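You operate a simulated robot arm through the tools that you are given. There is no shell and no other tool.

You are at the controls of a simulated robot arm. One attempt, no reset.

## Task
Brush a patch of loose powder on the black swatch disc.
Fine: take it from the powder jar, use the cream brush, rack it again and put the lid back on the jar. A coat counts when it lies all over at full strength: go over it till it gets no stronger.

The check looks at the end state, three seconds after you hand in, the way a careful person would. Anything else that was tipped, shoved, dropped, spilled or broken makes it a failure. Lids that push on must go on centred and level and be pressed home; caps that screw on are set level and turned clockwise until they are tight.

## Robot
A 6-joint arm with a two-finger parallel gripper, fixed in place. Base frame: the origin is at the foot of the arm, x ahead of it, y to its left, z up; the work surface is at about z = 0. Units: m, degrees, N and s.
With the tool pointing down near the work surface it reaches from about 0.18 to 0.46 m from the base axis. Its first joint turns from -70.0 to 70.0 degrees. Payload 1.9 kg.
The tool frame sits at the grasp point between the pads (the TCP): z along the fingers, y along the line on which they close. The tips reach 0.023 m beyond it. Largest opening 0.094 m; finger width 0.038, thickness 0.01; the body of the gripper, 0.054 by 0.096 m, starts 0.039 m behind the TCP.
Orientation is told as [roll, pitch, yaw] about the base's x, y, z axes, in that order, counted from this pose: with the fingers straight down and closing along the base's y, the tool's x points along the base's -x, its y along +y and its z along -z.

## Interface
- The arm moves only by the tool nudge_tool. Its argument "plan" is a list of rows, each an object of numbers (a shift or turn left out is 0, a gripper value left out holds the last): "hand": the gripper command, from -1 (shut) to 1 (fully open), values between in proportion; "x", "y", "z": the shift along the base's x, y, z in units of 100 mm (1.0 is 100 mm); "wx", "wy", "wz": the turn, a rotation vector about the base's x, y, z in units of 120 degrees (1.0 is 120 degrees). In form: [{"hand": .., "x": .., "y": .., "z": .., "wx": .., "wy": .., "wz": ..}, ...]. A call has 1 to 20 rows; each row is the pose to reach, as a shift and turn from the pose commanded when the call began. A call with a number of a shift or a turn outside -1 to 1 is refused whole. Rows are played at 5 a second. More than 0.05 m and 8.6 degrees between two rows, or a gripper value outside its range, and nothing of the call is played. A pose out of reach is approached as far as the arm can. The call stops where the force on the tool passes 40 N (or 10 N more than at its start, if that is more) or the arm is blocked; 0.2 s more then pass. Each finger travels about 0.108 m/s and halts on what it meets, pressing with about 30 N; the grip force reading is that of the motor and also rises with nothing between the fingers. The clock runs only during rows and for 0.2 s after the last one: add rows that repeat a pose to give the fingers time. The reply holds the time, the measured pose of the TCP, the force on the tool along the base axes, the opening and the grip force, in the units named above and with some noise, with the torque about the TCP (base axes, N m) and any sound that the robot's microphone picked up.
- Cameras (640 x 400 px; columns grow to the right, rows downward): "scene" is fixed at [0.0112, 0.2889, 0.424]; the picture's right is [-0.99, -0.14, 0.00], its down [-0.09, 0.63, -0.77] and it looks along [0.11, -0.77, -0.63] (base axes); focal length 214 px, centre (320, 200). "wrist" rides on the gripper at [0.087, 0.016, -0.074] in the tool frame; the picture's right is [-0.18, 0.98, 0.00], its down [-0.58, -0.11, -0.81] and it looks along [-0.79, -0.15, 0.59] (tool axes); focal length 243 px, centre (320, 200). There is no depth. A picture from a camera that has moved, and an enlarged one, comes with that camera's place and axes in the base frame and with its lens. The place of the scene camera against the robot may be out by one fixed shift of up to 0.012 m in any direction.
- snapshot(camera): a new picture of that camera. The clock stands still meanwhile.
- close_up(camera, box): a new picture of the part [left, top, right, bottom] of that camera's present view, enlarged. The clock stands still meanwhile.
- close_job(): hands the job in; it is judged then, once.

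Nothing tells you positions but the pictures and the camera data. Unless the task says otherwise, let go and move clear before handing in.

The tools are called after "Request:" by a JSON object that holds its "method" and its "body". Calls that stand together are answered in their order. nudge_tool: Moves the arm, as the interface text tells. Its arguments: {"type":"object","properties":{"plan":{"type":"array"}},"required":["plan"]} The other tools are called the same way: snapshot (camera) takes a picture; close_up (camera, box) takes an enlarged picture of a part of a camera's view; close_job () hands the job in.

At the start:

```text
time_s: 0.0
position: [0.2248, -0.0281, 0.4472]
tcp_rot: [0.1, 0.0, -0.1]
contact_force: [-0.7, -0.2, -0.1]
moment: [-0.01, 0.03, 0.01]
finger_gap: 0.094
grip_force: 0.1
```

scene: 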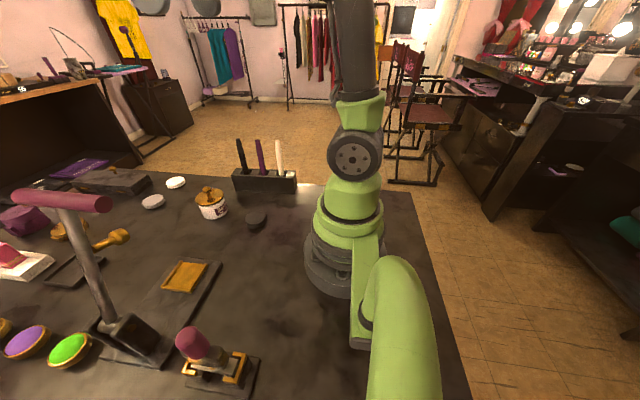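
wrist: 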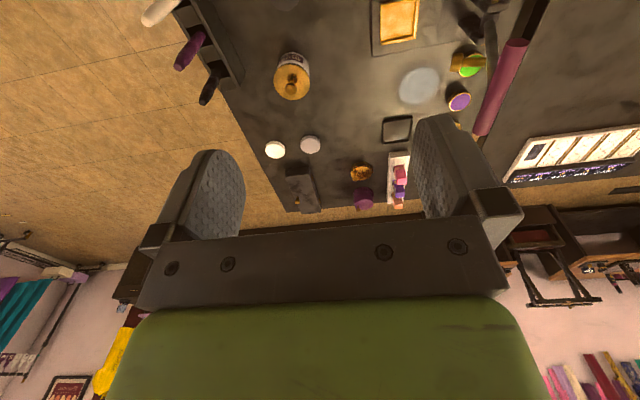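

I see a bench with a brush rack holding three brushes (black, purple, cream), a jar with a gold lid, white, grey and black discs, and some other clutter. I'll take enlarged views before moving anything.

Request:
{"method": "close_up", "body": {"camera": "scene", "box": [180, 130, 320, 240]}}

Request:
{"method": "close_up", "body": {"camera": "scene", "box": [0, 130, 240, 280]}}

Request:
{"method": "close_up", "body": {"camera": "scene", "box": [0, 240, 280, 400]}}

Request:
{"method": "close_up", "body": {"camera": "wrist", "box": [130, 0, 450, 220]}}

```text
3.64 times, centred on (250, 185) of scene
camera zoom: at [0.0112, 0.2889, 0.424], right [-0.99, -0.14, 0.0], down [-0.09, 0.63, -0.77], along [0.11, -0.77, -0.63], focal length 780 px, centre (574, 254)
```

zoom: 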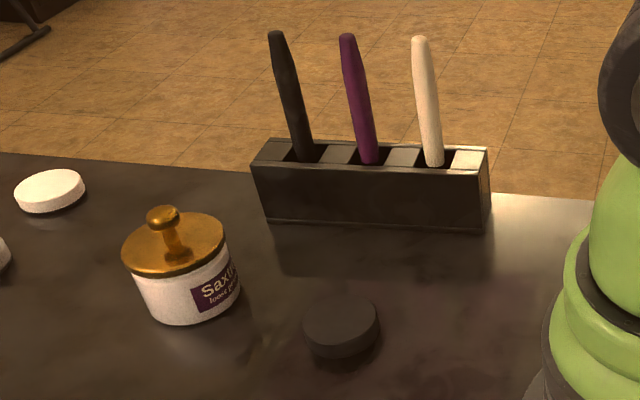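

```text
2.67 times, centred on (120, 205) of scene
camera zoom: at [0.0112, 0.2889, 0.424], right [-0.99, -0.14, 0.0], down [-0.09, 0.63, -0.77], along [0.11, -0.77, -0.63], focal length 572 px, centre (853, 187)
```

zoom: 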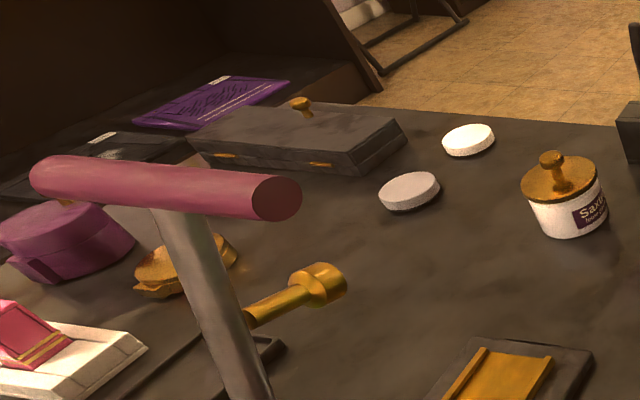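

```text
2.29 times, centred on (140, 320) of scene
camera zoom: at [0.0112, 0.2889, 0.424], right [-0.99, -0.14, 0.0], down [-0.09, 0.63, -0.77], along [0.11, -0.77, -0.63], focal length 490 px, centre (731, -74)
```

zoom: 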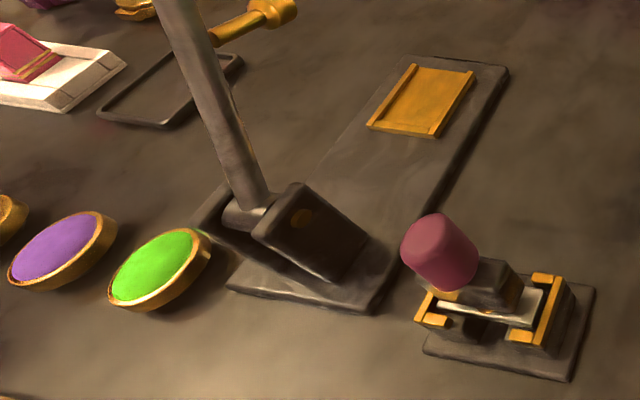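

```text
1.82 times, centred on (290, 110) of wrist
camera zoom: at [0.1382, -0.0114, 0.5227], right [0.19, 0.98, 0.0], down [0.58, -0.11, 0.81], along [0.79, -0.15, -0.59], focal length 441 px, centre (374, 364)
```

zoom: 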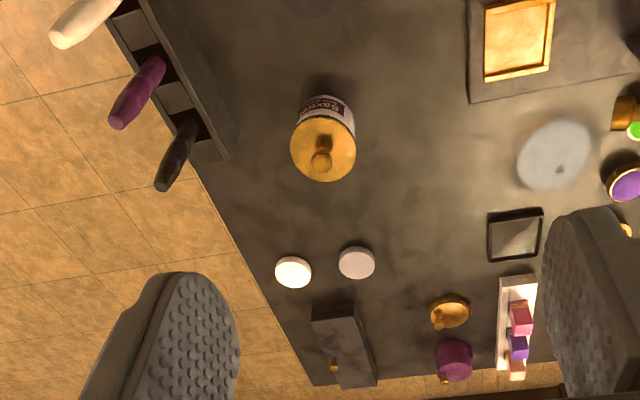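

The bench is clear enough. I put the jar near (0.37,-0.12), the black disc near (0.25,-0.11), and the rack along y≈-0.26, with the cream brush near x 0.22. I'll lower the arm part way so the wrist camera gets a second view for triangulation.

Request:
{"method": "nudge_tool", "body": {"plan": [{"hand": 1, "z": -0.2, "y": -0.1}, {"z": -0.4, "y": -0.2}, {"z": -0.6, "y": -0.3}, {"z": -0.8, "y": -0.4}, {"z": -1.0, "y": -0.5}, {"z": -1.0, "y": -0.5}]}}

Request:
{"method": "snapshot", "body": {"camera": "wrist"}}

Request:
{"method": "close_up", "body": {"camera": "wrist", "box": [160, 0, 400, 150]}}

```text
time_s: 1.4
position: [0.225, -0.0786, 0.3448]
tcp_rot: [0.0, 0.1, -0.1]
contact_force: [-0.7, -0.3, -0.2]
moment: [0.04, -0.01, 0.0]
finger_gap: 0.0944
grip_force: 0.1
```

```text
taken
camera wrist: at [0.1391, -0.0615, 0.4218], right [0.19, 0.98, 0.0], down [0.58, -0.11, 0.81], along [0.79, -0.15, -0.59], focal length 243 px, centre (320, 200)
```

wrist: 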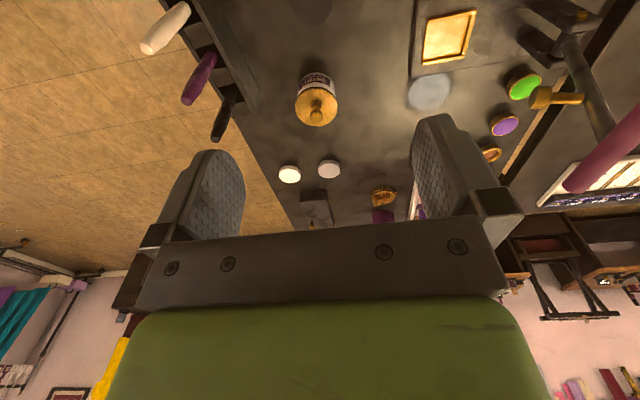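

```text
2.67 times, centred on (280, 75) of wrist
camera zoom: at [0.1391, -0.0615, 0.4218], right [0.19, 0.98, 0.0], down [0.58, -0.11, 0.81], along [0.79, -0.15, -0.59], focal length 647 px, centre (427, 533)
```

zoom: 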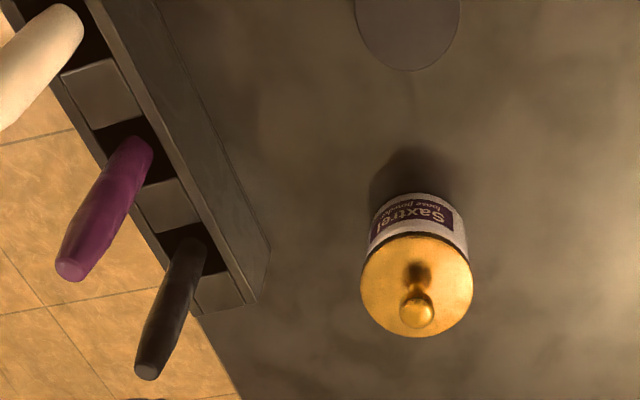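

The jar is labelled "Saxtrel loose powder". Its gold lid sits near (0.37,-0.112) with a knob whose centre is at z≈0.083. I'll move closer for a better fix.

Request:
{"method": "nudge_tool", "body": {"plan": [{"x": 0.1, "y": -0.06, "z": -0.2}, {"x": 0.2, "y": -0.12, "z": -0.4}, {"x": 0.3, "y": -0.2, "z": -0.6}, {"x": 0.4, "y": -0.25, "z": -0.8}, {"x": 0.5, "y": -0.3, "z": -0.95}, {"x": 0.5, "y": -0.3, "z": -0.95}]}}

Request:
{"method": "snapshot", "body": {"camera": "wrist"}}

Request:
{"method": "close_up", "body": {"camera": "wrist", "box": [240, 30, 400, 130]}}

Request:
{"method": "close_up", "body": {"camera": "scene", "box": [180, 160, 290, 240]}}

```text
time_s: 2.8
position: [0.2754, -0.1092, 0.2533]
tcp_rot: [-0.1, -0.2, -0.1]
contact_force: [0.6, -0.5, -0.6]
moment: [-0.03, 0.01, -0.03]
finger_gap: 0.094
grip_force: 0.1
```

```text
taken
camera wrist: at [0.1887, -0.0925, 0.3281], right [0.19, 0.98, 0.0], down [0.58, -0.11, 0.81], along [0.79, -0.15, -0.59], focal length 243 px, centre (320, 200)
```

wrist: 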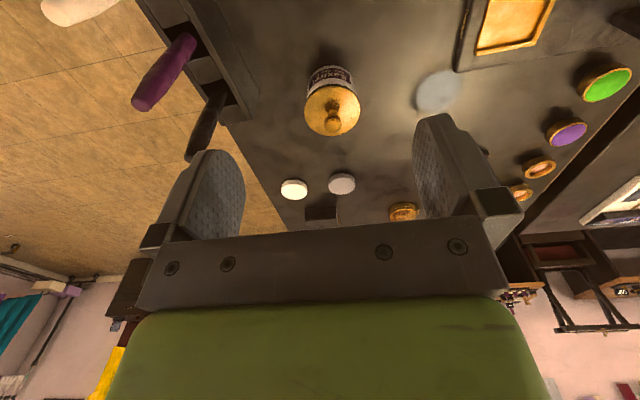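

```text
4.00 times, centred on (320, 80) of wrist
camera zoom: at [0.1887, -0.0925, 0.3281], right [0.19, 0.98, 0.0], down [0.58, -0.11, 0.81], along [0.79, -0.15, -0.59], focal length 970 px, centre (320, 680)
```

zoom: 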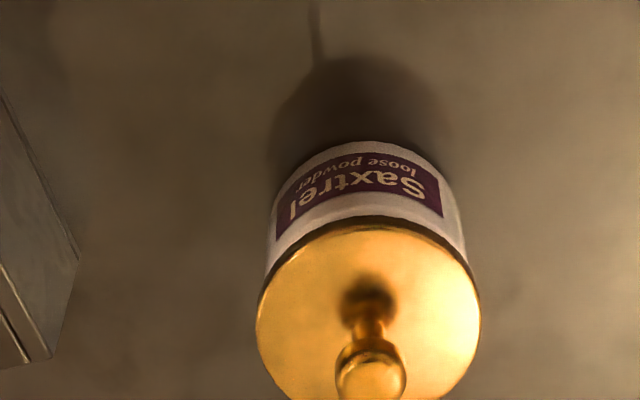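

```text
5.00 times, centred on (235, 200) of scene
camera zoom: at [0.0112, 0.2889, 0.424], right [-0.99, -0.14, 0.0], down [-0.09, 0.63, -0.77], along [0.11, -0.77, -0.63], focal length 1072 px, centre (745, 200)
```

zoom: 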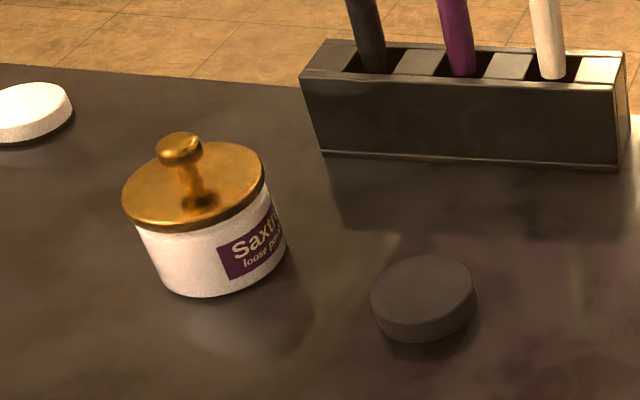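

The lid is centred near (0.369,-0.111), and it looks like a push-on lid. I'll move above it and check that the knob lines up with the TCP's picture point, around (320,184).

Request:
{"method": "nudge_tool", "body": {"plan": [{"x": 0.2, "z": -0.2}, {"x": 0.4, "z": -0.4}, {"x": 0.6, "y": -0.02, "z": -0.6}, {"x": 0.8, "y": -0.02, "z": -0.8}, {"x": 0.94, "y": -0.02, "z": -1.0}, {"x": 0.94, "y": -0.02, "z": -1.0}]}}

Request:
{"method": "snapshot", "body": {"camera": "wrist"}}

Request:
{"method": "close_up", "body": {"camera": "wrist", "box": [240, 60, 400, 200]}}

Request:
{"method": "close_up", "body": {"camera": "scene", "box": [150, 130, 290, 240]}}

```text
time_s: 4.2
position: [0.3692, -0.1112, 0.1531]
tcp_rot: [0.0, 0.1, -0.2]
contact_force: [1.0, 0.0, -0.3]
moment: [0.0, 0.01, 0.01]
finger_gap: 0.0938
grip_force: 0.0
```

```text
taken
camera wrist: at [0.2824, -0.0942, 0.2282], right [0.19, 0.98, 0.0], down [0.58, -0.11, 0.81], along [0.79, -0.15, -0.59], focal length 243 px, centre (320, 200)
```

wrist: 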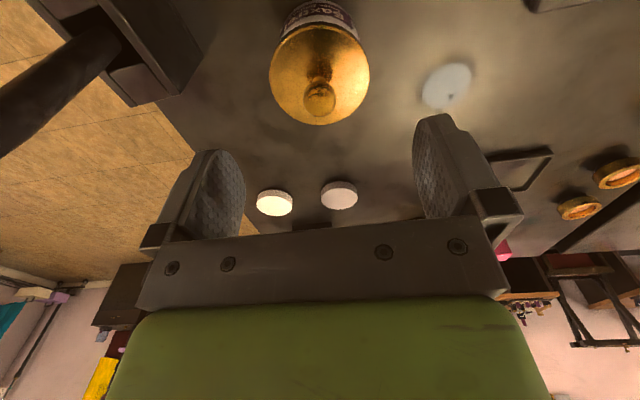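

```text
2.86 times, centred on (320, 130) of wrist
camera zoom: at [0.2824, -0.0942, 0.2282], right [0.19, 0.98, 0.0], down [0.58, -0.11, 0.81], along [0.79, -0.15, -0.59], focal length 693 px, centre (320, 400)
```

zoom: 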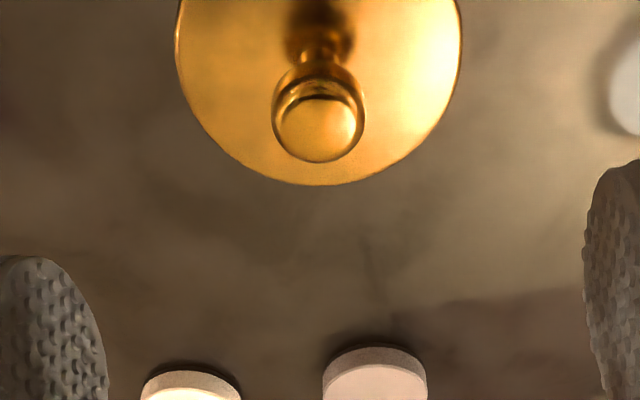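

```text
3.64 times, centred on (220, 185) of scene
camera zoom: at [0.0112, 0.2889, 0.424], right [-0.99, -0.14, 0.0], down [-0.09, 0.63, -0.77], along [0.11, -0.77, -0.63], focal length 780 px, centre (684, 254)
```

zoom: 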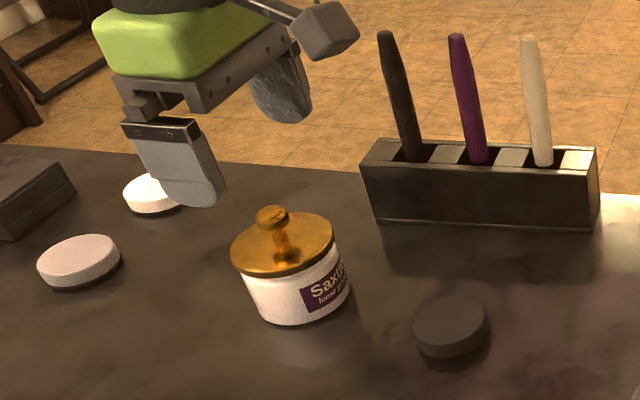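

The knob lines up in y at -0.111. I'll lower to z≈0.112, where the tips should clear the lid, and check again.

Request:
{"method": "nudge_tool", "body": {"plan": [{"z": -0.1}, {"z": -0.2}, {"z": -0.3}, {"z": -0.4}, {"z": -0.4}]}}

Request:
{"method": "snapshot", "body": {"camera": "wrist"}}

Request:
{"method": "close_up", "body": {"camera": "scene", "box": [150, 130, 290, 240]}}

```text
time_s: 5.4
position: [0.3681, -0.1105, 0.1112]
tcp_rot: [0.1, 0.1, -0.2]
contact_force: [0.1, 1.0, -0.7]
moment: [0.05, -0.01, 0.0]
finger_gap: 0.0941
grip_force: 0.1
```

```text
taken
camera wrist: at [0.282, -0.094, 0.1871], right [0.19, 0.98, 0.0], down [0.58, -0.11, 0.81], along [0.79, -0.15, -0.59], focal length 243 px, centre (320, 200)
```

wrist: 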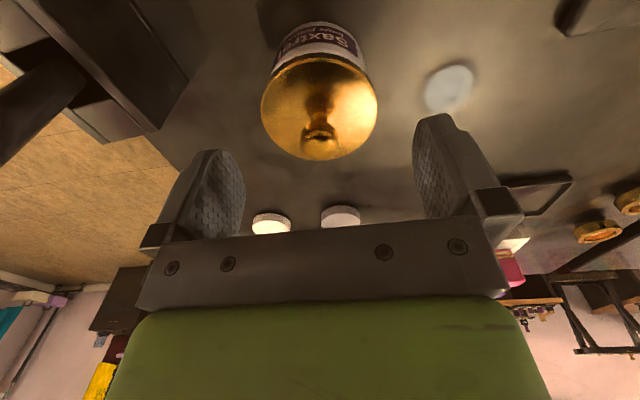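

```text
3.64 times, centred on (220, 185) of scene
camera zoom: at [0.0112, 0.2889, 0.424], right [-0.99, -0.14, 0.0], down [-0.09, 0.63, -0.77], along [0.11, -0.77, -0.63], focal length 780 px, centre (684, 254)
```

zoom: 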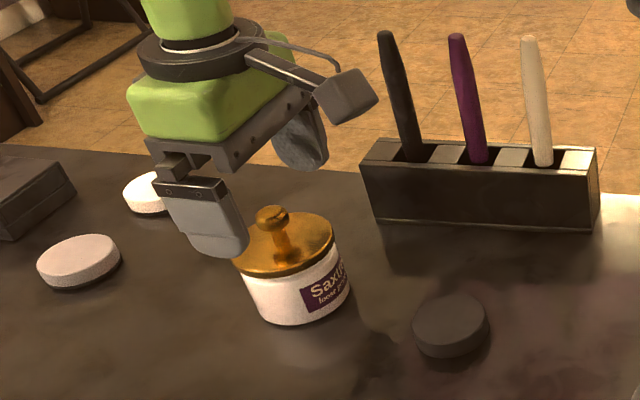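

I need a precise reading of the knob, so I'll zoom in on it.

Request:
{"method": "close_up", "body": {"camera": "wrist", "box": [250, 90, 390, 180]}}

```text
4.44 times, centred on (320, 135) of wrist
camera zoom: at [0.282, -0.094, 0.1871], right [0.19, 0.98, 0.0], down [0.58, -0.11, 0.81], along [0.79, -0.15, -0.59], focal length 1078 px, centre (320, 489)
```

zoom: 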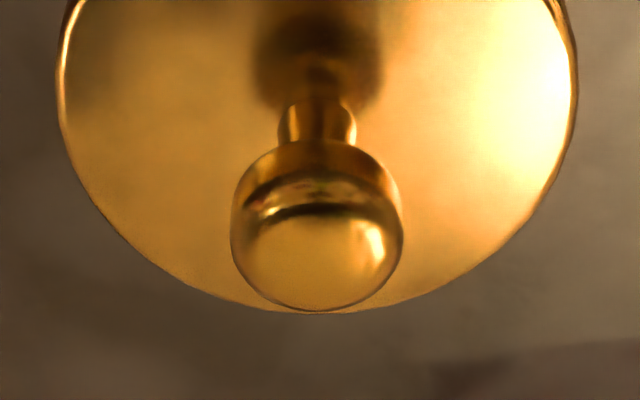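

The knob head is at about (0.370,-0.111,0.080) and 22 mm wide. I'll lower so the pads sit around it, with the tips still above the lid, and narrow the fingers.

Request:
{"method": "nudge_tool", "body": {"plan": [{"x": 0.015, "z": -0.08}, {"x": 0.015, "z": -0.16}, {"x": 0.015, "z": -0.25}, {"x": 0.015, "z": -0.25, "hand": 0.0}, {"x": 0.015, "z": -0.25, "hand": -0.3}, {"x": 0.015, "z": -0.25, "hand": -0.3}]}}

Request:
{"method": "snapshot", "body": {"camera": "wrist"}}

Request:
{"method": "close_up", "body": {"camera": "scene", "box": [150, 130, 290, 240]}}

```text
time_s: 6.8
position: [0.369, -0.1111, 0.0869]
tcp_rot: [-0.1, -0.1, -0.1]
contact_force: [1.0, -0.1, -0.6]
moment: [0.01, 0.01, -0.03]
finger_gap: 0.0328
grip_force: 0.2
```

```text
taken
camera wrist: at [0.2836, -0.0937, 0.1624], right [0.19, 0.98, 0.0], down [0.58, -0.11, 0.81], along [0.79, -0.15, -0.59], focal length 243 px, centre (320, 200)
```

wrist: 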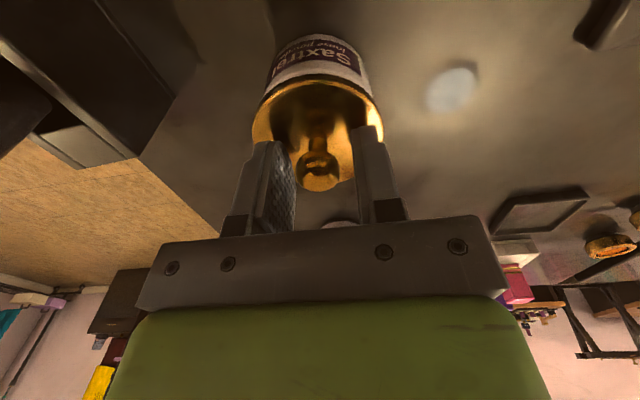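

```text
3.64 times, centred on (220, 185) of scene
camera zoom: at [0.0112, 0.2889, 0.424], right [-0.99, -0.14, 0.0], down [-0.09, 0.63, -0.77], along [0.11, -0.77, -0.63], focal length 780 px, centre (684, 254)
```

zoom: 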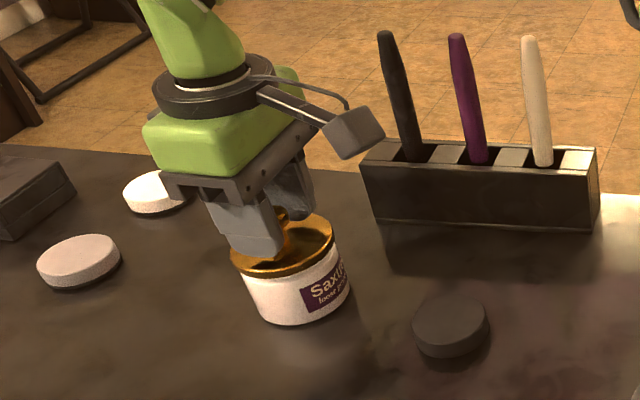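

The knob sits centred between the pads. I'll close on it slowly.

Request:
{"method": "nudge_tool", "body": {"plan": [{"hand": -0.4}, {"hand": -0.5}, {"hand": -0.55}, {"hand": -0.7}, {"hand": -1}, {"hand": -1}]}}

Request:
{"method": "close_up", "body": {"camera": "wrist", "box": [220, 20, 420, 240]}}

```text
time_s: 8.2
position: [0.3686, -0.1115, 0.088]
tcp_rot: [0.0, 0.0, -0.1]
contact_force: [0.1, 0.2, 1.7]
moment: [0.03, 0.03, 0.03]
finger_gap: 0.0195
grip_force: 29.9
heard: snap
```

```text
1.82 times, centred on (320, 130) of wrist
camera zoom: at [0.2836, -0.0937, 0.1625], right [0.19, 0.98, 0.0], down [0.58, -0.11, 0.81], along [0.79, -0.15, -0.59], focal length 441 px, centre (320, 327)
```

zoom: 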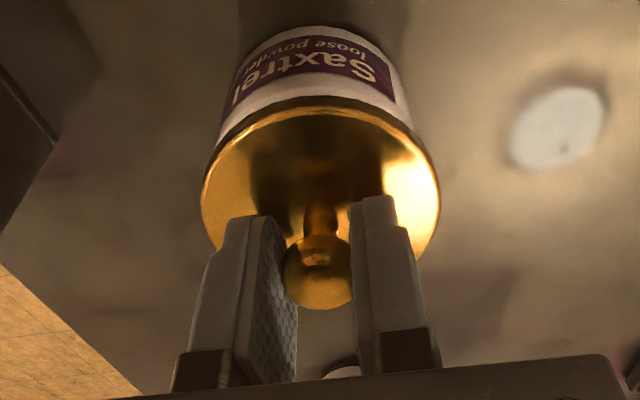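

The fingers hold the knob with a 0.0195 m gap, and there was a snap sound. I'll try lifting a little and look.

Request:
{"method": "nudge_tool", "body": {"plan": [{"z": 0.03}, {"z": 0.06}, {"z": 0.1}, {"z": 0.15}, {"z": 0.15}]}}

Request:
{"method": "close_up", "body": {"camera": "wrist", "box": [220, 20, 420, 240]}}

Request:
{"method": "close_up", "body": {"camera": "scene", "box": [150, 130, 290, 240]}}

```text
time_s: 9.4
position: [0.3697, -0.1099, 0.1021]
tcp_rot: [0.0, 0.0, -0.1]
contact_force: [-0.4, -0.1, -0.1]
moment: [-0.01, -0.02, 0.02]
finger_gap: 0.0205
grip_force: 30.0
```

```text
1.82 times, centred on (320, 130) of wrist
camera zoom: at [0.2835, -0.0937, 0.1777], right [0.19, 0.98, 0.0], down [0.58, -0.11, 0.81], along [0.79, -0.15, -0.59], focal length 441 px, centre (320, 327)
```

zoom: 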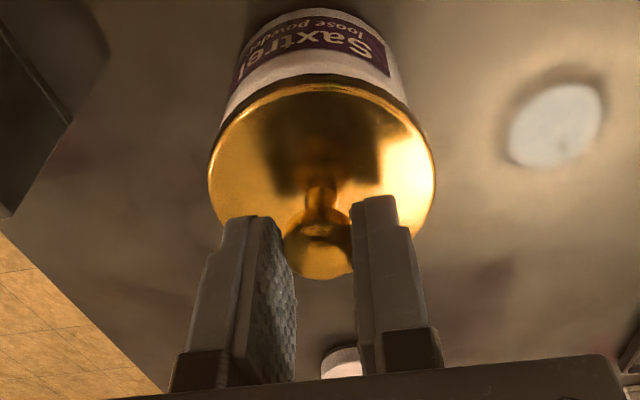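

```text
3.64 times, centred on (220, 185) of scene
camera zoom: at [0.0112, 0.2889, 0.424], right [-0.99, -0.14, 0.0], down [-0.09, 0.63, -0.77], along [0.11, -0.77, -0.63], focal length 780 px, centre (684, 254)
```

zoom: 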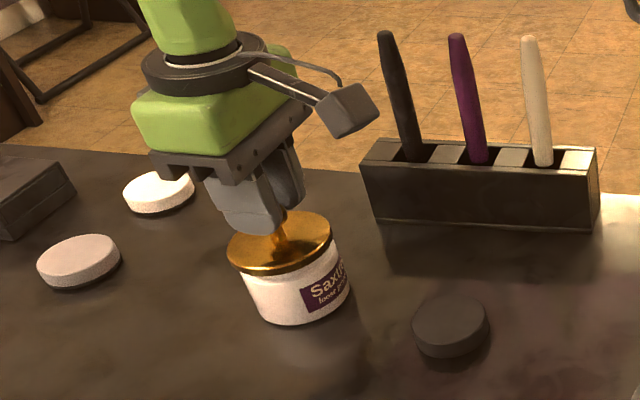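

The fingers slipped upward on the rounded knob head, because they were holding above its middle. I'll open slightly, go lower, and regrip.

Request:
{"method": "nudge_tool", "body": {"plan": [{"hand": -0.5}, {"hand": -0.3}, {"hand": -0.3, "z": 0.03}, {"hand": -0.3, "z": 0.03}]}}

Request:
{"method": "snapshot", "body": {"camera": "wrist"}}

Request:
{"method": "close_up", "body": {"camera": "scene", "box": [190, 170, 260, 230]}}

```text
time_s: 10.4
position: [0.3698, -0.1112, 0.1052]
tcp_rot: [0.0, -0.1, 0.0]
contact_force: [-0.1, -0.9, 0.0]
moment: [-0.04, -0.01, -0.02]
finger_gap: 0.0331
grip_force: 0.0
```

```text
taken
camera wrist: at [0.2838, -0.0939, 0.1808], right [0.19, 0.98, 0.0], down [0.58, -0.11, 0.81], along [0.79, -0.15, -0.59], focal length 243 px, centre (320, 200)
```

wrist: 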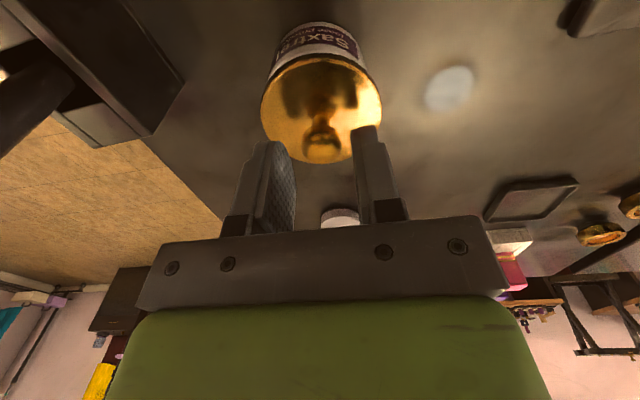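

```text
6.67 times, centred on (225, 200) of scene
camera zoom: at [0.0112, 0.2889, 0.424], right [-0.99, -0.14, 0.0], down [-0.09, 0.63, -0.77], along [0.11, -0.77, -0.63], focal length 1430 px, centre (953, 200)
```

zoom: 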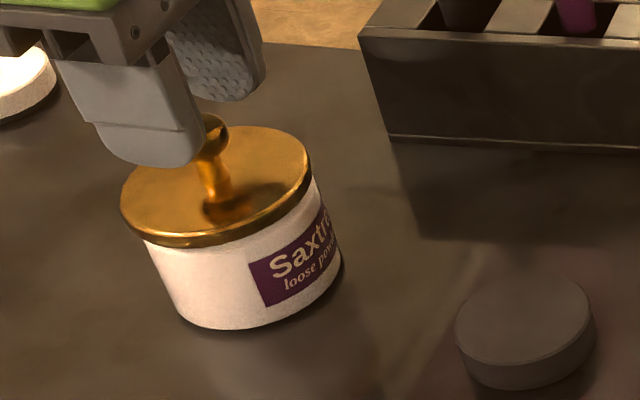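

The lid is still seated and hasn't moved. I'll go to TCP z≈0.080, so the pads hold the knob at or below its widest part, watching the force on the way down.

Request:
{"method": "nudge_tool", "body": {"plan": [{"hand": -0.3, "z": -0.08}, {"z": -0.15}, {"z": -0.2}, {"z": -0.22}, {"z": -0.24}, {"z": -0.24}]}}

Request:
{"method": "close_up", "body": {"camera": "wrist", "box": [220, 60, 420, 220]}}

Request:
{"method": "close_up", "body": {"camera": "scene", "box": [190, 170, 260, 230]}}

```text
time_s: 11.8
position: [0.3698, -0.1105, 0.0801]
tcp_rot: [0.1, -0.1, -0.1]
contact_force: [0.8, -0.6, -0.6]
moment: [0.03, -0.02, 0.03]
finger_gap: 0.0329
grip_force: 0.0
```

```text
2.50 times, centred on (320, 140) of wrist
camera zoom: at [0.284, -0.0937, 0.1565], right [0.19, 0.98, 0.0], down [0.58, -0.11, 0.81], along [0.79, -0.15, -0.59], focal length 606 px, centre (320, 350)
```

zoom: 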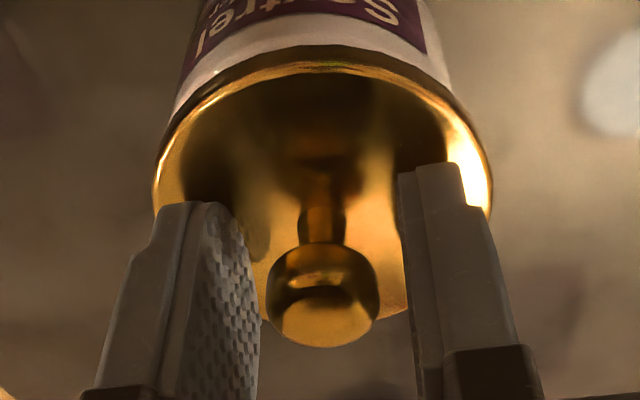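

```text
6.67 times, centred on (225, 200) of scene
camera zoom: at [0.0112, 0.2889, 0.424], right [-0.99, -0.14, 0.0], down [-0.09, 0.63, -0.77], along [0.11, -0.77, -0.63], focal length 1430 px, centre (953, 200)
```

zoom: 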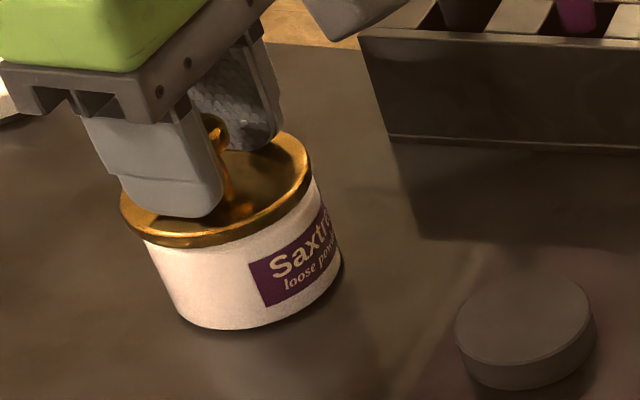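

The knob head now sits level with the TCP. I'll grip and lift slowly.

Request:
{"method": "nudge_tool", "body": {"plan": [{"hand": -0.45}, {"hand": -0.6}, {"hand": -1}, {"hand": -1}, {"hand": -1}, {"z": 0.02}, {"z": 0.04}, {"z": 0.06}, {"z": 0.08}, {"z": 0.1}, {"z": 0.12}, {"z": 0.12}]}}

Request:
{"method": "close_up", "body": {"camera": "wrist", "box": [220, 60, 420, 220]}}

Request:
{"method": "close_up", "body": {"camera": "scene", "box": [190, 170, 260, 230]}}

```text
time_s: 14.4
position: [0.3699, -0.1105, 0.0935]
tcp_rot: [0.0, 0.0, -0.1]
contact_force: [0.5, 0.4, -0.7]
moment: [0.01, 0.0, 0.0]
finger_gap: 0.0204
grip_force: 29.9
```

```text
2.50 times, centred on (320, 140) of wrist
camera zoom: at [0.2834, -0.0936, 0.1681], right [0.19, 0.98, 0.0], down [0.58, -0.11, 0.81], along [0.79, -0.15, -0.59], focal length 606 px, centre (320, 350)
```

zoom: 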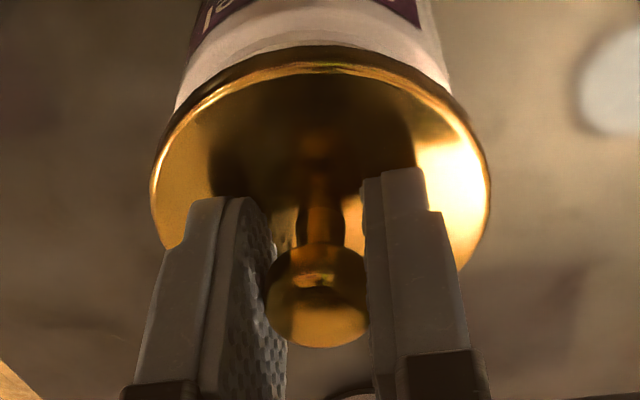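

```text
6.67 times, centred on (225, 200) of scene
camera zoom: at [0.0112, 0.2889, 0.424], right [-0.99, -0.14, 0.0], down [-0.09, 0.63, -0.77], along [0.11, -0.77, -0.63], focal length 1430 px, centre (953, 200)
```

zoom: 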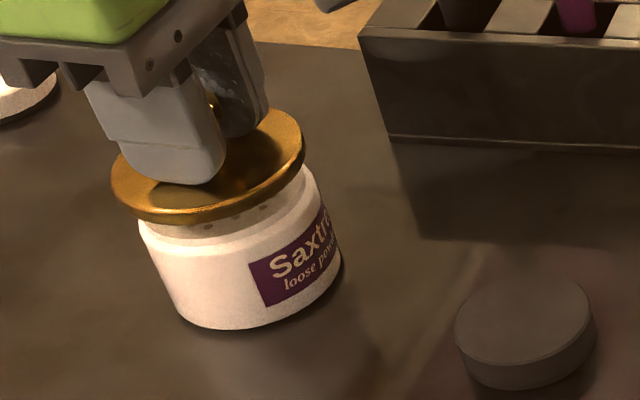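

The lid is off, and I see a neck with retaining bumps, so it's a push-on lid. I'll carry it to the clear spot near (0.32,-0.02) and set it down.

Request:
{"method": "nudge_tool", "body": {"plan": [{"z": 0.15}, {"z": 0.3}, {"z": 0.5, "y": 0.1, "x": -0.05}, {"z": 0.5, "y": 0.3, "x": -0.15}, {"z": 0.5, "y": 0.5, "x": -0.25}, {"z": 0.5, "y": 0.7, "x": -0.4}, {"z": 0.5, "y": 0.9, "x": -0.5}, {"z": 0.5, "y": 0.9, "x": -0.5}]}}

Request:
{"method": "snapshot", "body": {"camera": "wrist"}}

Request:
{"method": "snapshot", "body": {"camera": "scene"}}

Request:
{"method": "close_up", "body": {"camera": "scene", "box": [180, 160, 290, 240]}}

```text
time_s: 16.2
position: [0.3176, -0.0211, 0.1433]
tcp_rot: [0.0, 0.0, -0.1]
contact_force: [-1.4, 0.1, -1.2]
moment: [-0.03, 0.01, 0.0]
finger_gap: 0.0203
grip_force: 30.3
```

```text
taken
camera wrist: at [0.2313, -0.0035, 0.2179], right [0.19, 0.98, 0.0], down [0.58, -0.11, 0.81], along [0.79, -0.15, -0.59], focal length 243 px, centre (320, 200)
```

wrist: 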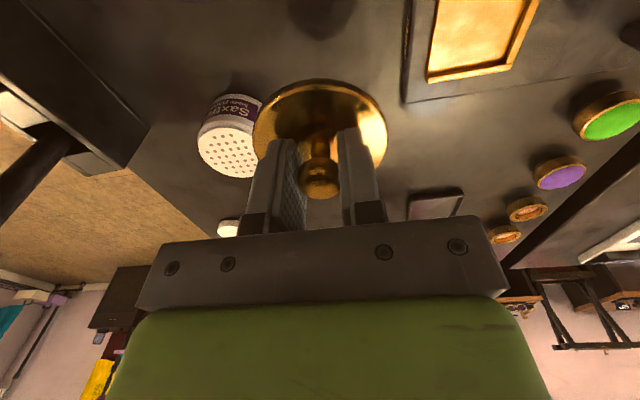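

```text
taken
```

scene: 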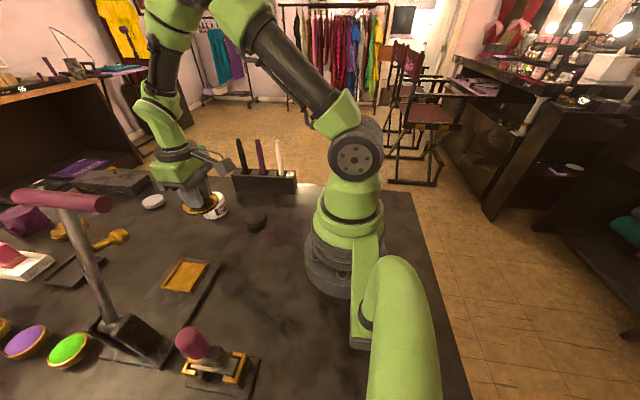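

```text
5.00 times, centred on (235, 200) of scene
camera zoom: at [0.0112, 0.2889, 0.424], right [-0.99, -0.14, 0.0], down [-0.09, 0.63, -0.77], along [0.11, -0.77, -0.63], focal length 1072 px, centre (745, 200)
```

zoom: 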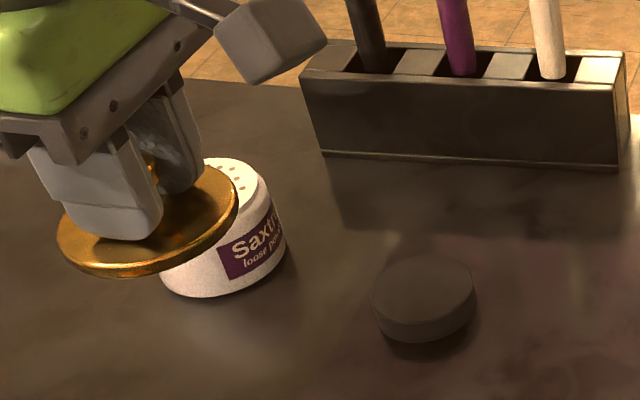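

The jar has a perforated sifter top under the lid. First I'll set the lid down, easing onto the table.

Request:
{"method": "nudge_tool", "body": {"plan": [{"z": -0.2}, {"z": -0.4}, {"z": -0.6}, {"z": -0.8}, {"z": -0.9}, {"z": -0.95}, {"z": -0.95}]}}

Request:
{"method": "close_up", "body": {"camera": "scene", "box": [160, 170, 270, 250]}}

Request:
{"method": "close_up", "body": {"camera": "wrist", "box": [180, 60, 420, 220]}}

```text
time_s: 17.8
position: [0.3195, -0.0213, 0.0483]
tcp_rot: [-0.1, 0.0, -0.1]
contact_force: [-0.2, 0.0, 0.2]
moment: [0.02, 0.01, -0.02]
finger_gap: 0.0205
grip_force: 29.9
```

```text
5.00 times, centred on (215, 210) of scene
camera zoom: at [0.0112, 0.2889, 0.424], right [-0.99, -0.14, 0.0], down [-0.09, 0.63, -0.77], along [0.11, -0.77, -0.63], focal length 1072 px, centre (845, 150)
```

zoom: 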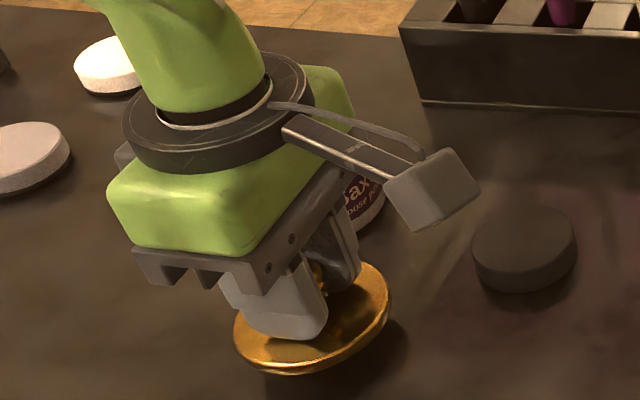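

```text
2.50 times, centred on (300, 140) of wrist
camera zoom: at [0.2332, -0.0033, 0.1234], right [0.19, 0.98, 0.0], down [0.58, -0.11, 0.81], along [0.79, -0.15, -0.59], focal length 606 px, centre (370, 350)
```

zoom: 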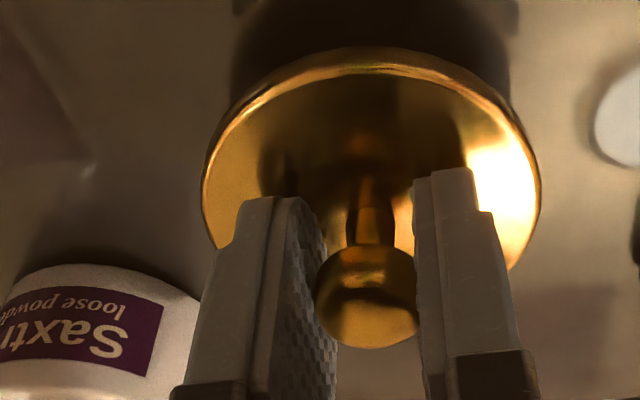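

The lid hangs about 10 mm above the table. I'll lower it in small steps and watch the force.

Request:
{"method": "nudge_tool", "body": {"plan": [{"z": -0.02}, {"z": -0.04}, {"z": -0.06}, {"z": -0.08}, {"z": -0.08}]}}

Request:
{"method": "close_up", "body": {"camera": "scene", "box": [160, 170, 270, 250]}}

```text
time_s: 19.0
position: [0.3194, -0.0216, 0.0398]
tcp_rot: [0.0, 0.0, -0.1]
contact_force: [-0.7, -0.3, 0.4]
moment: [-0.03, 0.04, 0.02]
finger_gap: 0.0205
grip_force: 30.0
```

```text
5.00 times, centred on (215, 210) of scene
camera zoom: at [0.0112, 0.2889, 0.424], right [-0.99, -0.14, 0.0], down [-0.09, 0.63, -0.77], along [0.11, -0.77, -0.63], focal length 1072 px, centre (845, 150)
```

zoom: 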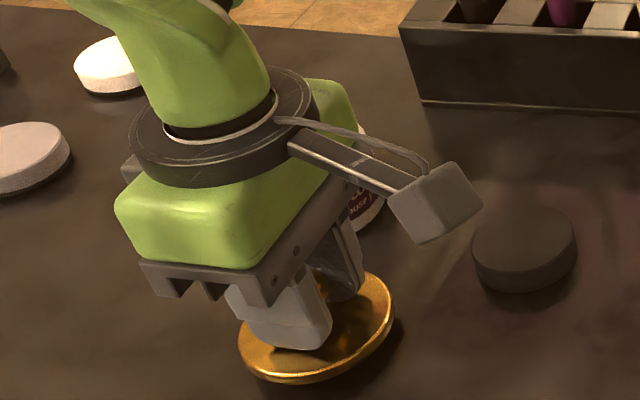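

Request:
{"method": "nudge_tool", "body": {"plan": [{"z": -0.015}, {"z": -0.03}, {"z": -0.04}, {"z": -0.04}]}}

Request:
{"method": "close_up", "body": {"camera": "scene", "box": [160, 170, 270, 250]}}

```text
time_s: 20.0
position: [0.3194, -0.0208, 0.0373]
tcp_rot: [0.0, 0.0, -0.1]
contact_force: [0.0, -0.9, -0.4]
moment: [-0.02, 0.02, 0.02]
finger_gap: 0.0202
grip_force: 30.3
```

```text
5.00 times, centred on (215, 210) of scene
camera zoom: at [0.0112, 0.2889, 0.424], right [-0.99, -0.14, 0.0], down [-0.09, 0.63, -0.77], along [0.11, -0.77, -0.63], focal length 1072 px, centre (845, 150)
```

zoom: 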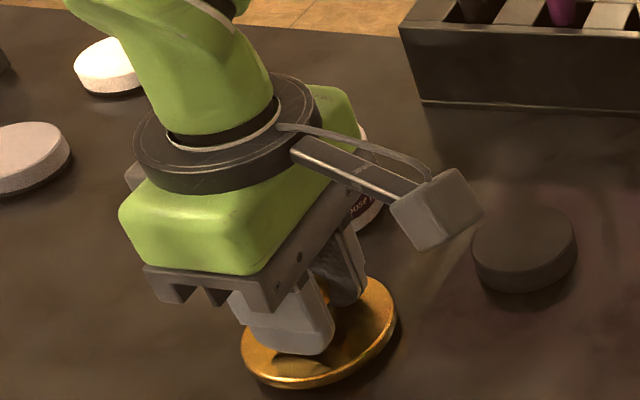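

There's no contact yet, so I'll keep lowering in 1 mm steps.

Request:
{"method": "nudge_tool", "body": {"plan": [{"z": -0.01}, {"z": -0.02}, {"z": -0.03}, {"z": -0.03}]}}

Request:
{"method": "nudge_tool", "body": {"plan": [{"z": -0.01}, {"z": -0.02}, {"z": -0.02}]}}

```text
time_s: 21.0
position: [0.3198, -0.0204, 0.0338]
tcp_rot: [0.0, 0.0, -0.1]
contact_force: [0.3, -0.3, -1.4]
moment: [0.0, 0.02, -0.02]
finger_gap: 0.0204
grip_force: 30.2
```

```text
time_s: 21.8
position: [0.3201, -0.0206, 0.0308]
tcp_rot: [0.0, 0.1, -0.1]
contact_force: [0.0, -0.8, -0.4]
moment: [0.02, 0.02, 0.03]
finger_gap: 0.0204
grip_force: 30.0
```

Request:
{"method": "close_up", "body": {"camera": "scene", "box": [180, 200, 260, 260]}}

Request:
{"method": "close_up", "body": {"camera": "wrist", "box": [200, 60, 440, 220]}}

```text
6.67 times, centred on (220, 230) of scene
camera zoom: at [0.0112, 0.2889, 0.424], right [-0.99, -0.14, 0.0], down [-0.09, 0.63, -0.77], along [0.11, -0.77, -0.63], focal length 1430 px, centre (987, 0)
```

zoom: 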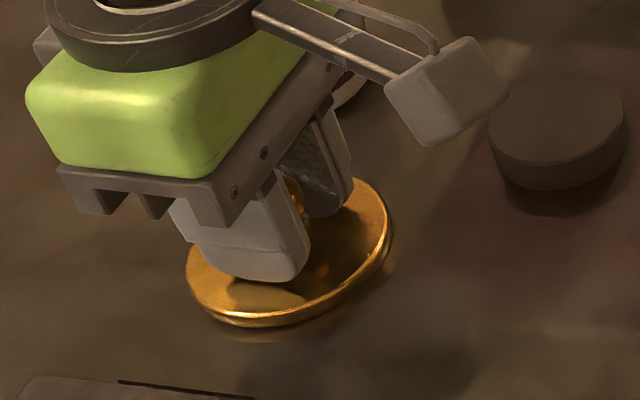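

```text
2.50 times, centred on (320, 140) of wrist
camera zoom: at [0.2341, -0.004, 0.1067], right [0.19, 0.98, 0.0], down [0.58, -0.11, 0.81], along [0.79, -0.15, -0.59], focal length 606 px, centre (320, 350)
```

zoom: 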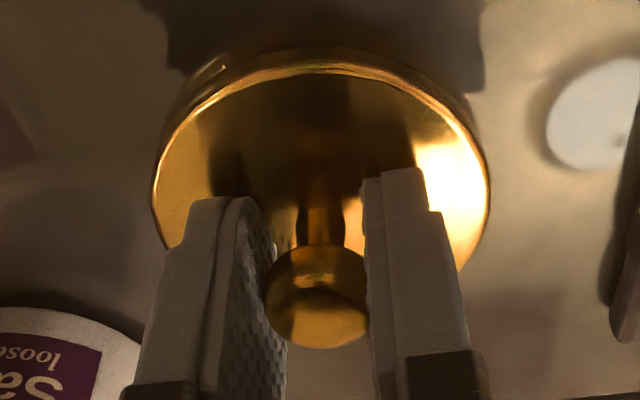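

Request:
{"method": "nudge_tool", "body": {"plan": [{"z": -0.008}, {"z": -0.015}, {"z": -0.015}]}}

Request:
{"method": "nudge_tool", "body": {"plan": [{"z": -0.007}, {"z": -0.01}, {"z": -0.01}]}}

Request:
{"method": "close_up", "body": {"camera": "scene", "box": [180, 200, 260, 260]}}

```text
time_s: 22.6
position: [0.32, -0.02, 0.0304]
tcp_rot: [0.0, -0.1, -0.1]
contact_force: [-5.1, -3.0, 35.0]
moment: [-0.03, 0.26, -0.05]
finger_gap: 0.0201
grip_force: 29.7
```

```text
time_s: 23.0
position: [0.3203, -0.0195, 0.0299]
tcp_rot: [-0.1, -0.2, -0.2]
contact_force: [-2.4, 0.8, 10.6]
moment: [0.03, 0.17, -0.01]
finger_gap: 0.0203
grip_force: 30.4
stopped in row 1: the force on the tool passed its limit at 49 N (the readings are from after the stop); the commanded pose is now the measured one
```

```text
6.67 times, centred on (220, 230) of scene
camera zoom: at [0.0112, 0.2889, 0.424], right [-0.99, -0.14, 0.0], down [-0.09, 0.63, -0.77], along [0.11, -0.77, -0.63], focal length 1430 px, centre (987, 0)
```

zoom: 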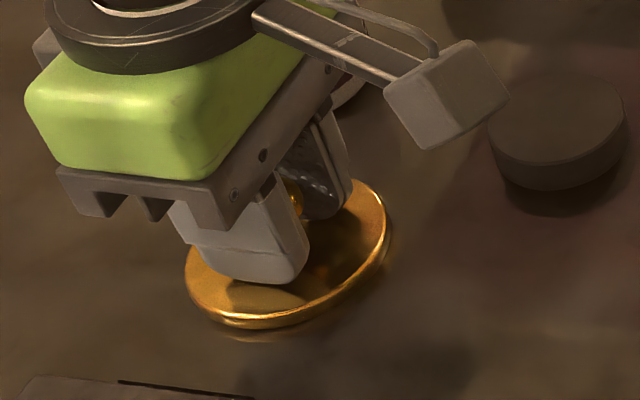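

The lid rests on the table with the TCP at (0.320,-0.020,0.030). I'll release it and rise.

Request:
{"method": "nudge_tool", "body": {"plan": [{"hand": -0.5}, {"hand": -0.2}, {"hand": -0.1}, {"hand": -0.1, "z": 0.2}, {"hand": -0.1, "z": 0.5}, {"z": 0.8}, {"z": 1.0}, {"z": 1.0}]}}

Request:
{"method": "snapshot", "body": {"camera": "wrist"}}

Request:
{"method": "close_up", "body": {"camera": "wrist", "box": [140, 60, 360, 200]}}

Request:
{"method": "close_up", "body": {"camera": "scene", "box": [180, 180, 260, 250]}}

```text
time_s: 24.8
position: [0.322, -0.0198, 0.1303]
tcp_rot: [0.1, -0.3, -0.1]
contact_force: [0.6, 0.0, -0.2]
moment: [0.0, 0.02, -0.02]
finger_gap: 0.0423
grip_force: 0.1
```

```text
taken
camera wrist: at [0.2355, -0.0029, 0.2056], right [0.19, 0.98, 0.0], down [0.58, -0.11, 0.81], along [0.79, -0.15, -0.59], focal length 243 px, centre (320, 200)
```

wrist: 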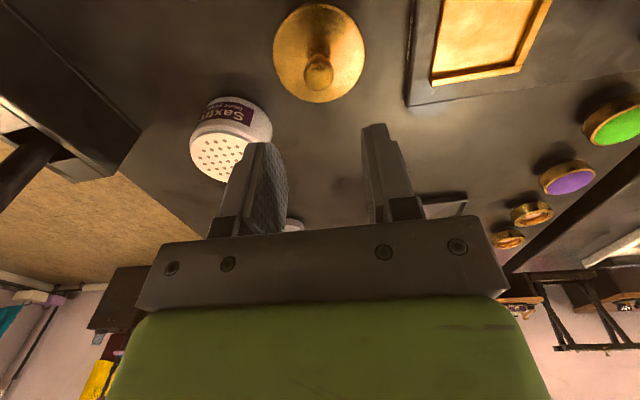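

```text
2.86 times, centred on (250, 130) of wrist
camera zoom: at [0.2355, -0.0029, 0.2056], right [0.19, 0.98, 0.0], down [0.58, -0.11, 0.81], along [0.79, -0.15, -0.59], focal length 693 px, centre (520, 400)
```

zoom: 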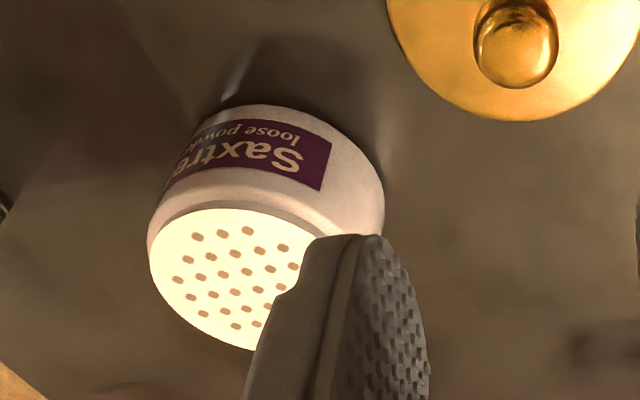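

```text
5.71 times, centred on (220, 215) of scene
camera zoom: at [0.0112, 0.2889, 0.424], right [-0.99, -0.14, 0.0], down [-0.09, 0.63, -0.77], along [0.11, -0.77, -0.63], focal length 1226 px, centre (891, 114)
```

zoom: 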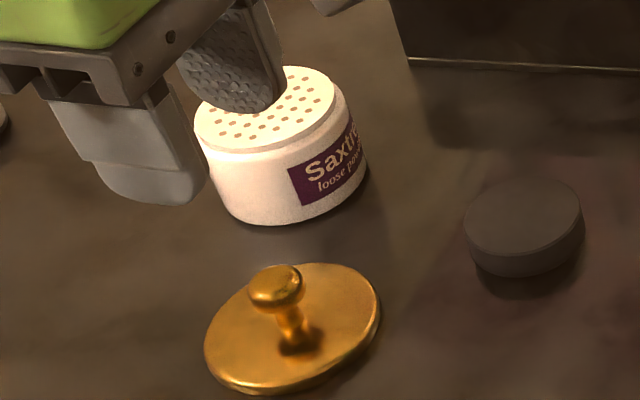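

The lid is resting flat on the table. Next is the cream brush, so I'll rise and move toward the rack's cream end to look.

Request:
{"method": "nudge_tool", "body": {"plan": [{"hand": 0, "z": 0.3}, {"z": 0.6, "x": -0.1, "y": -0.2}, {"z": 0.8, "x": -0.3, "y": -0.4}, {"z": 1.0, "x": -0.5, "y": -0.6}, {"z": 1.0, "x": -0.7, "y": -0.8}, {"z": 1.0, "x": -0.9, "y": -1.0}, {"z": 1.0, "x": -1.0, "y": -1.0}, {"z": 1.0, "x": -1.0, "y": -1.0}]}}

Request:
{"method": "snapshot", "body": {"camera": "wrist"}}

Request:
{"method": "close_up", "body": {"camera": "scene", "box": [220, 130, 310, 210]}}

```text
time_s: 26.6
position: [0.219, -0.1208, 0.2311]
tcp_rot: [0.0, -0.2, -0.1]
contact_force: [-0.1, 0.7, 0.3]
moment: [0.01, 0.03, 0.02]
finger_gap: 0.0471
grip_force: 0.0
```

```text
taken
camera wrist: at [0.1334, -0.1036, 0.305], right [0.19, 0.98, 0.0], down [0.58, -0.11, 0.81], along [0.79, -0.15, -0.59], focal length 243 px, centre (320, 200)
```

wrist: 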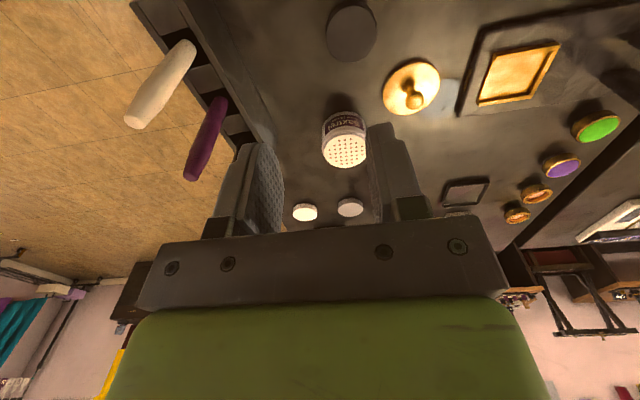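

```text
5.00 times, centred on (265, 170) of scene
camera zoom: at [0.0112, 0.2889, 0.424], right [-0.99, -0.14, 0.0], down [-0.09, 0.63, -0.77], along [0.11, -0.77, -0.63], focal length 1072 px, centre (595, 350)
```

zoom: 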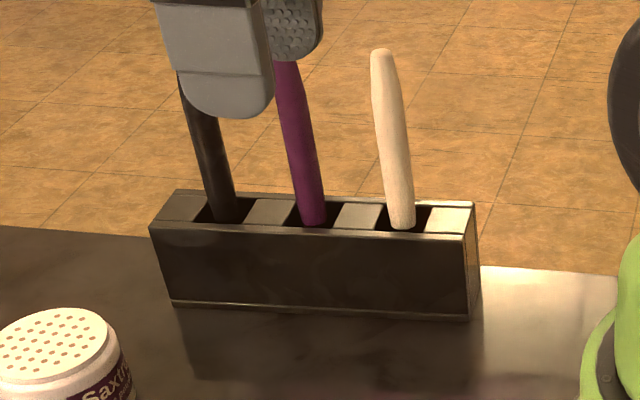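

The cream brush is near (0.205,-0.24) and leans slightly. I'll turn the tool toward the rack to view it from another direction.

Request:
{"method": "nudge_tool", "body": {"plan": [{"wz": -0.06}, {"wz": -0.12}, {"wz": -0.18}, {"wz": -0.24}, {"wz": -0.3}, {"wz": -0.36}, {"wz": -0.42}, {"wz": -0.42}]}}

Request:
{"method": "snapshot", "body": {"camera": "wrist"}}

Request:
{"method": "close_up", "body": {"camera": "wrist", "box": [180, 0, 420, 150]}}

```text
time_s: 28.4
position: [0.2203, -0.1206, 0.2296]
tcp_rot: [0.0, -0.2, -50.6]
contact_force: [-0.8, 0.3, 0.0]
moment: [-0.01, -0.01, 0.03]
finger_gap: 0.0473
grip_force: 0.1
```

```text
taken
camera wrist: at [0.1785, -0.0426, 0.3053], right [0.88, 0.48, 0.0], down [0.28, -0.52, 0.81], along [0.39, -0.71, -0.59], focal length 243 px, centre (320, 200)
```

wrist: 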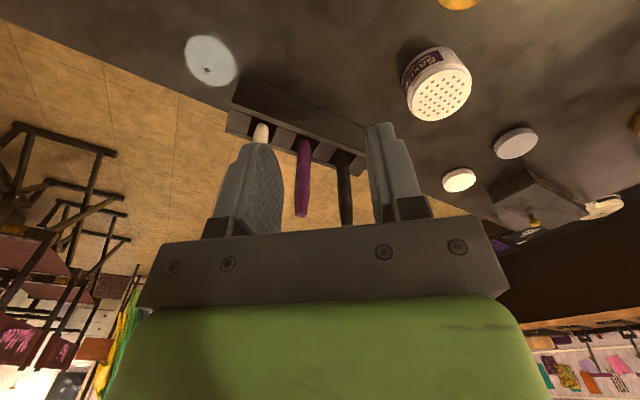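

```text
2.67 times, centred on (300, 75) of wrist
camera zoom: at [0.1785, -0.0426, 0.3053], right [0.88, 0.48, 0.0], down [0.28, -0.52, 0.81], along [0.39, -0.71, -0.59], focal length 647 px, centre (373, 533)
```

zoom: 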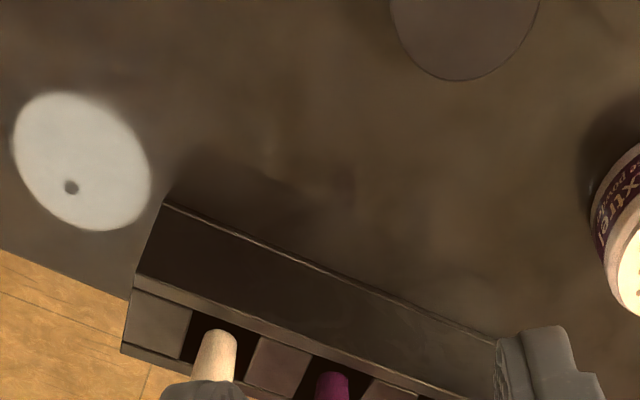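

The rack runs along y≈-0.245 with its top at z≈0.06, and the cream handle emerges near (0.206,-0.244). I'll raise and shift the arm so the fingers don't hide the handle.

Request:
{"method": "nudge_tool", "body": {"plan": [{"x": -0.15, "z": 0.25}, {"x": -0.3, "z": 0.5}, {"x": -0.3, "z": 0.7}, {"x": -0.3, "z": 0.7}]}}

Request:
{"method": "close_up", "body": {"camera": "wrist", "box": [200, 0, 440, 150]}}

```text
time_s: 29.4
position: [0.1897, -0.1211, 0.3026]
tcp_rot: [0.1, -0.2, -50.5]
contact_force: [0.6, 0.1, 0.2]
moment: [-0.01, 0.0, -0.04]
finger_gap: 0.047
grip_force: 0.1
```

```text
2.67 times, centred on (320, 75) of wrist
camera zoom: at [0.1484, -0.0436, 0.3779], right [0.88, 0.48, 0.0], down [0.28, -0.52, 0.81], along [0.39, -0.71, -0.59], focal length 647 px, centre (320, 533)
```

zoom: 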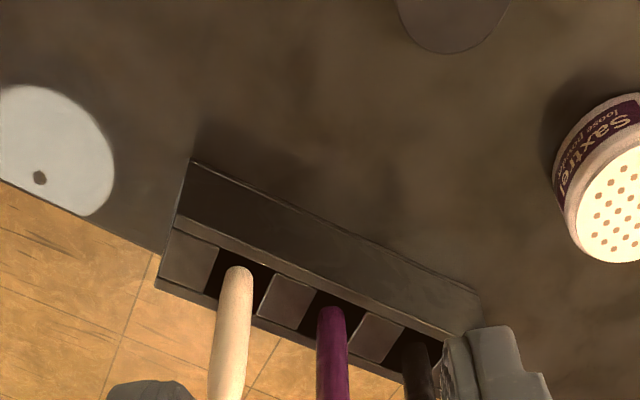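

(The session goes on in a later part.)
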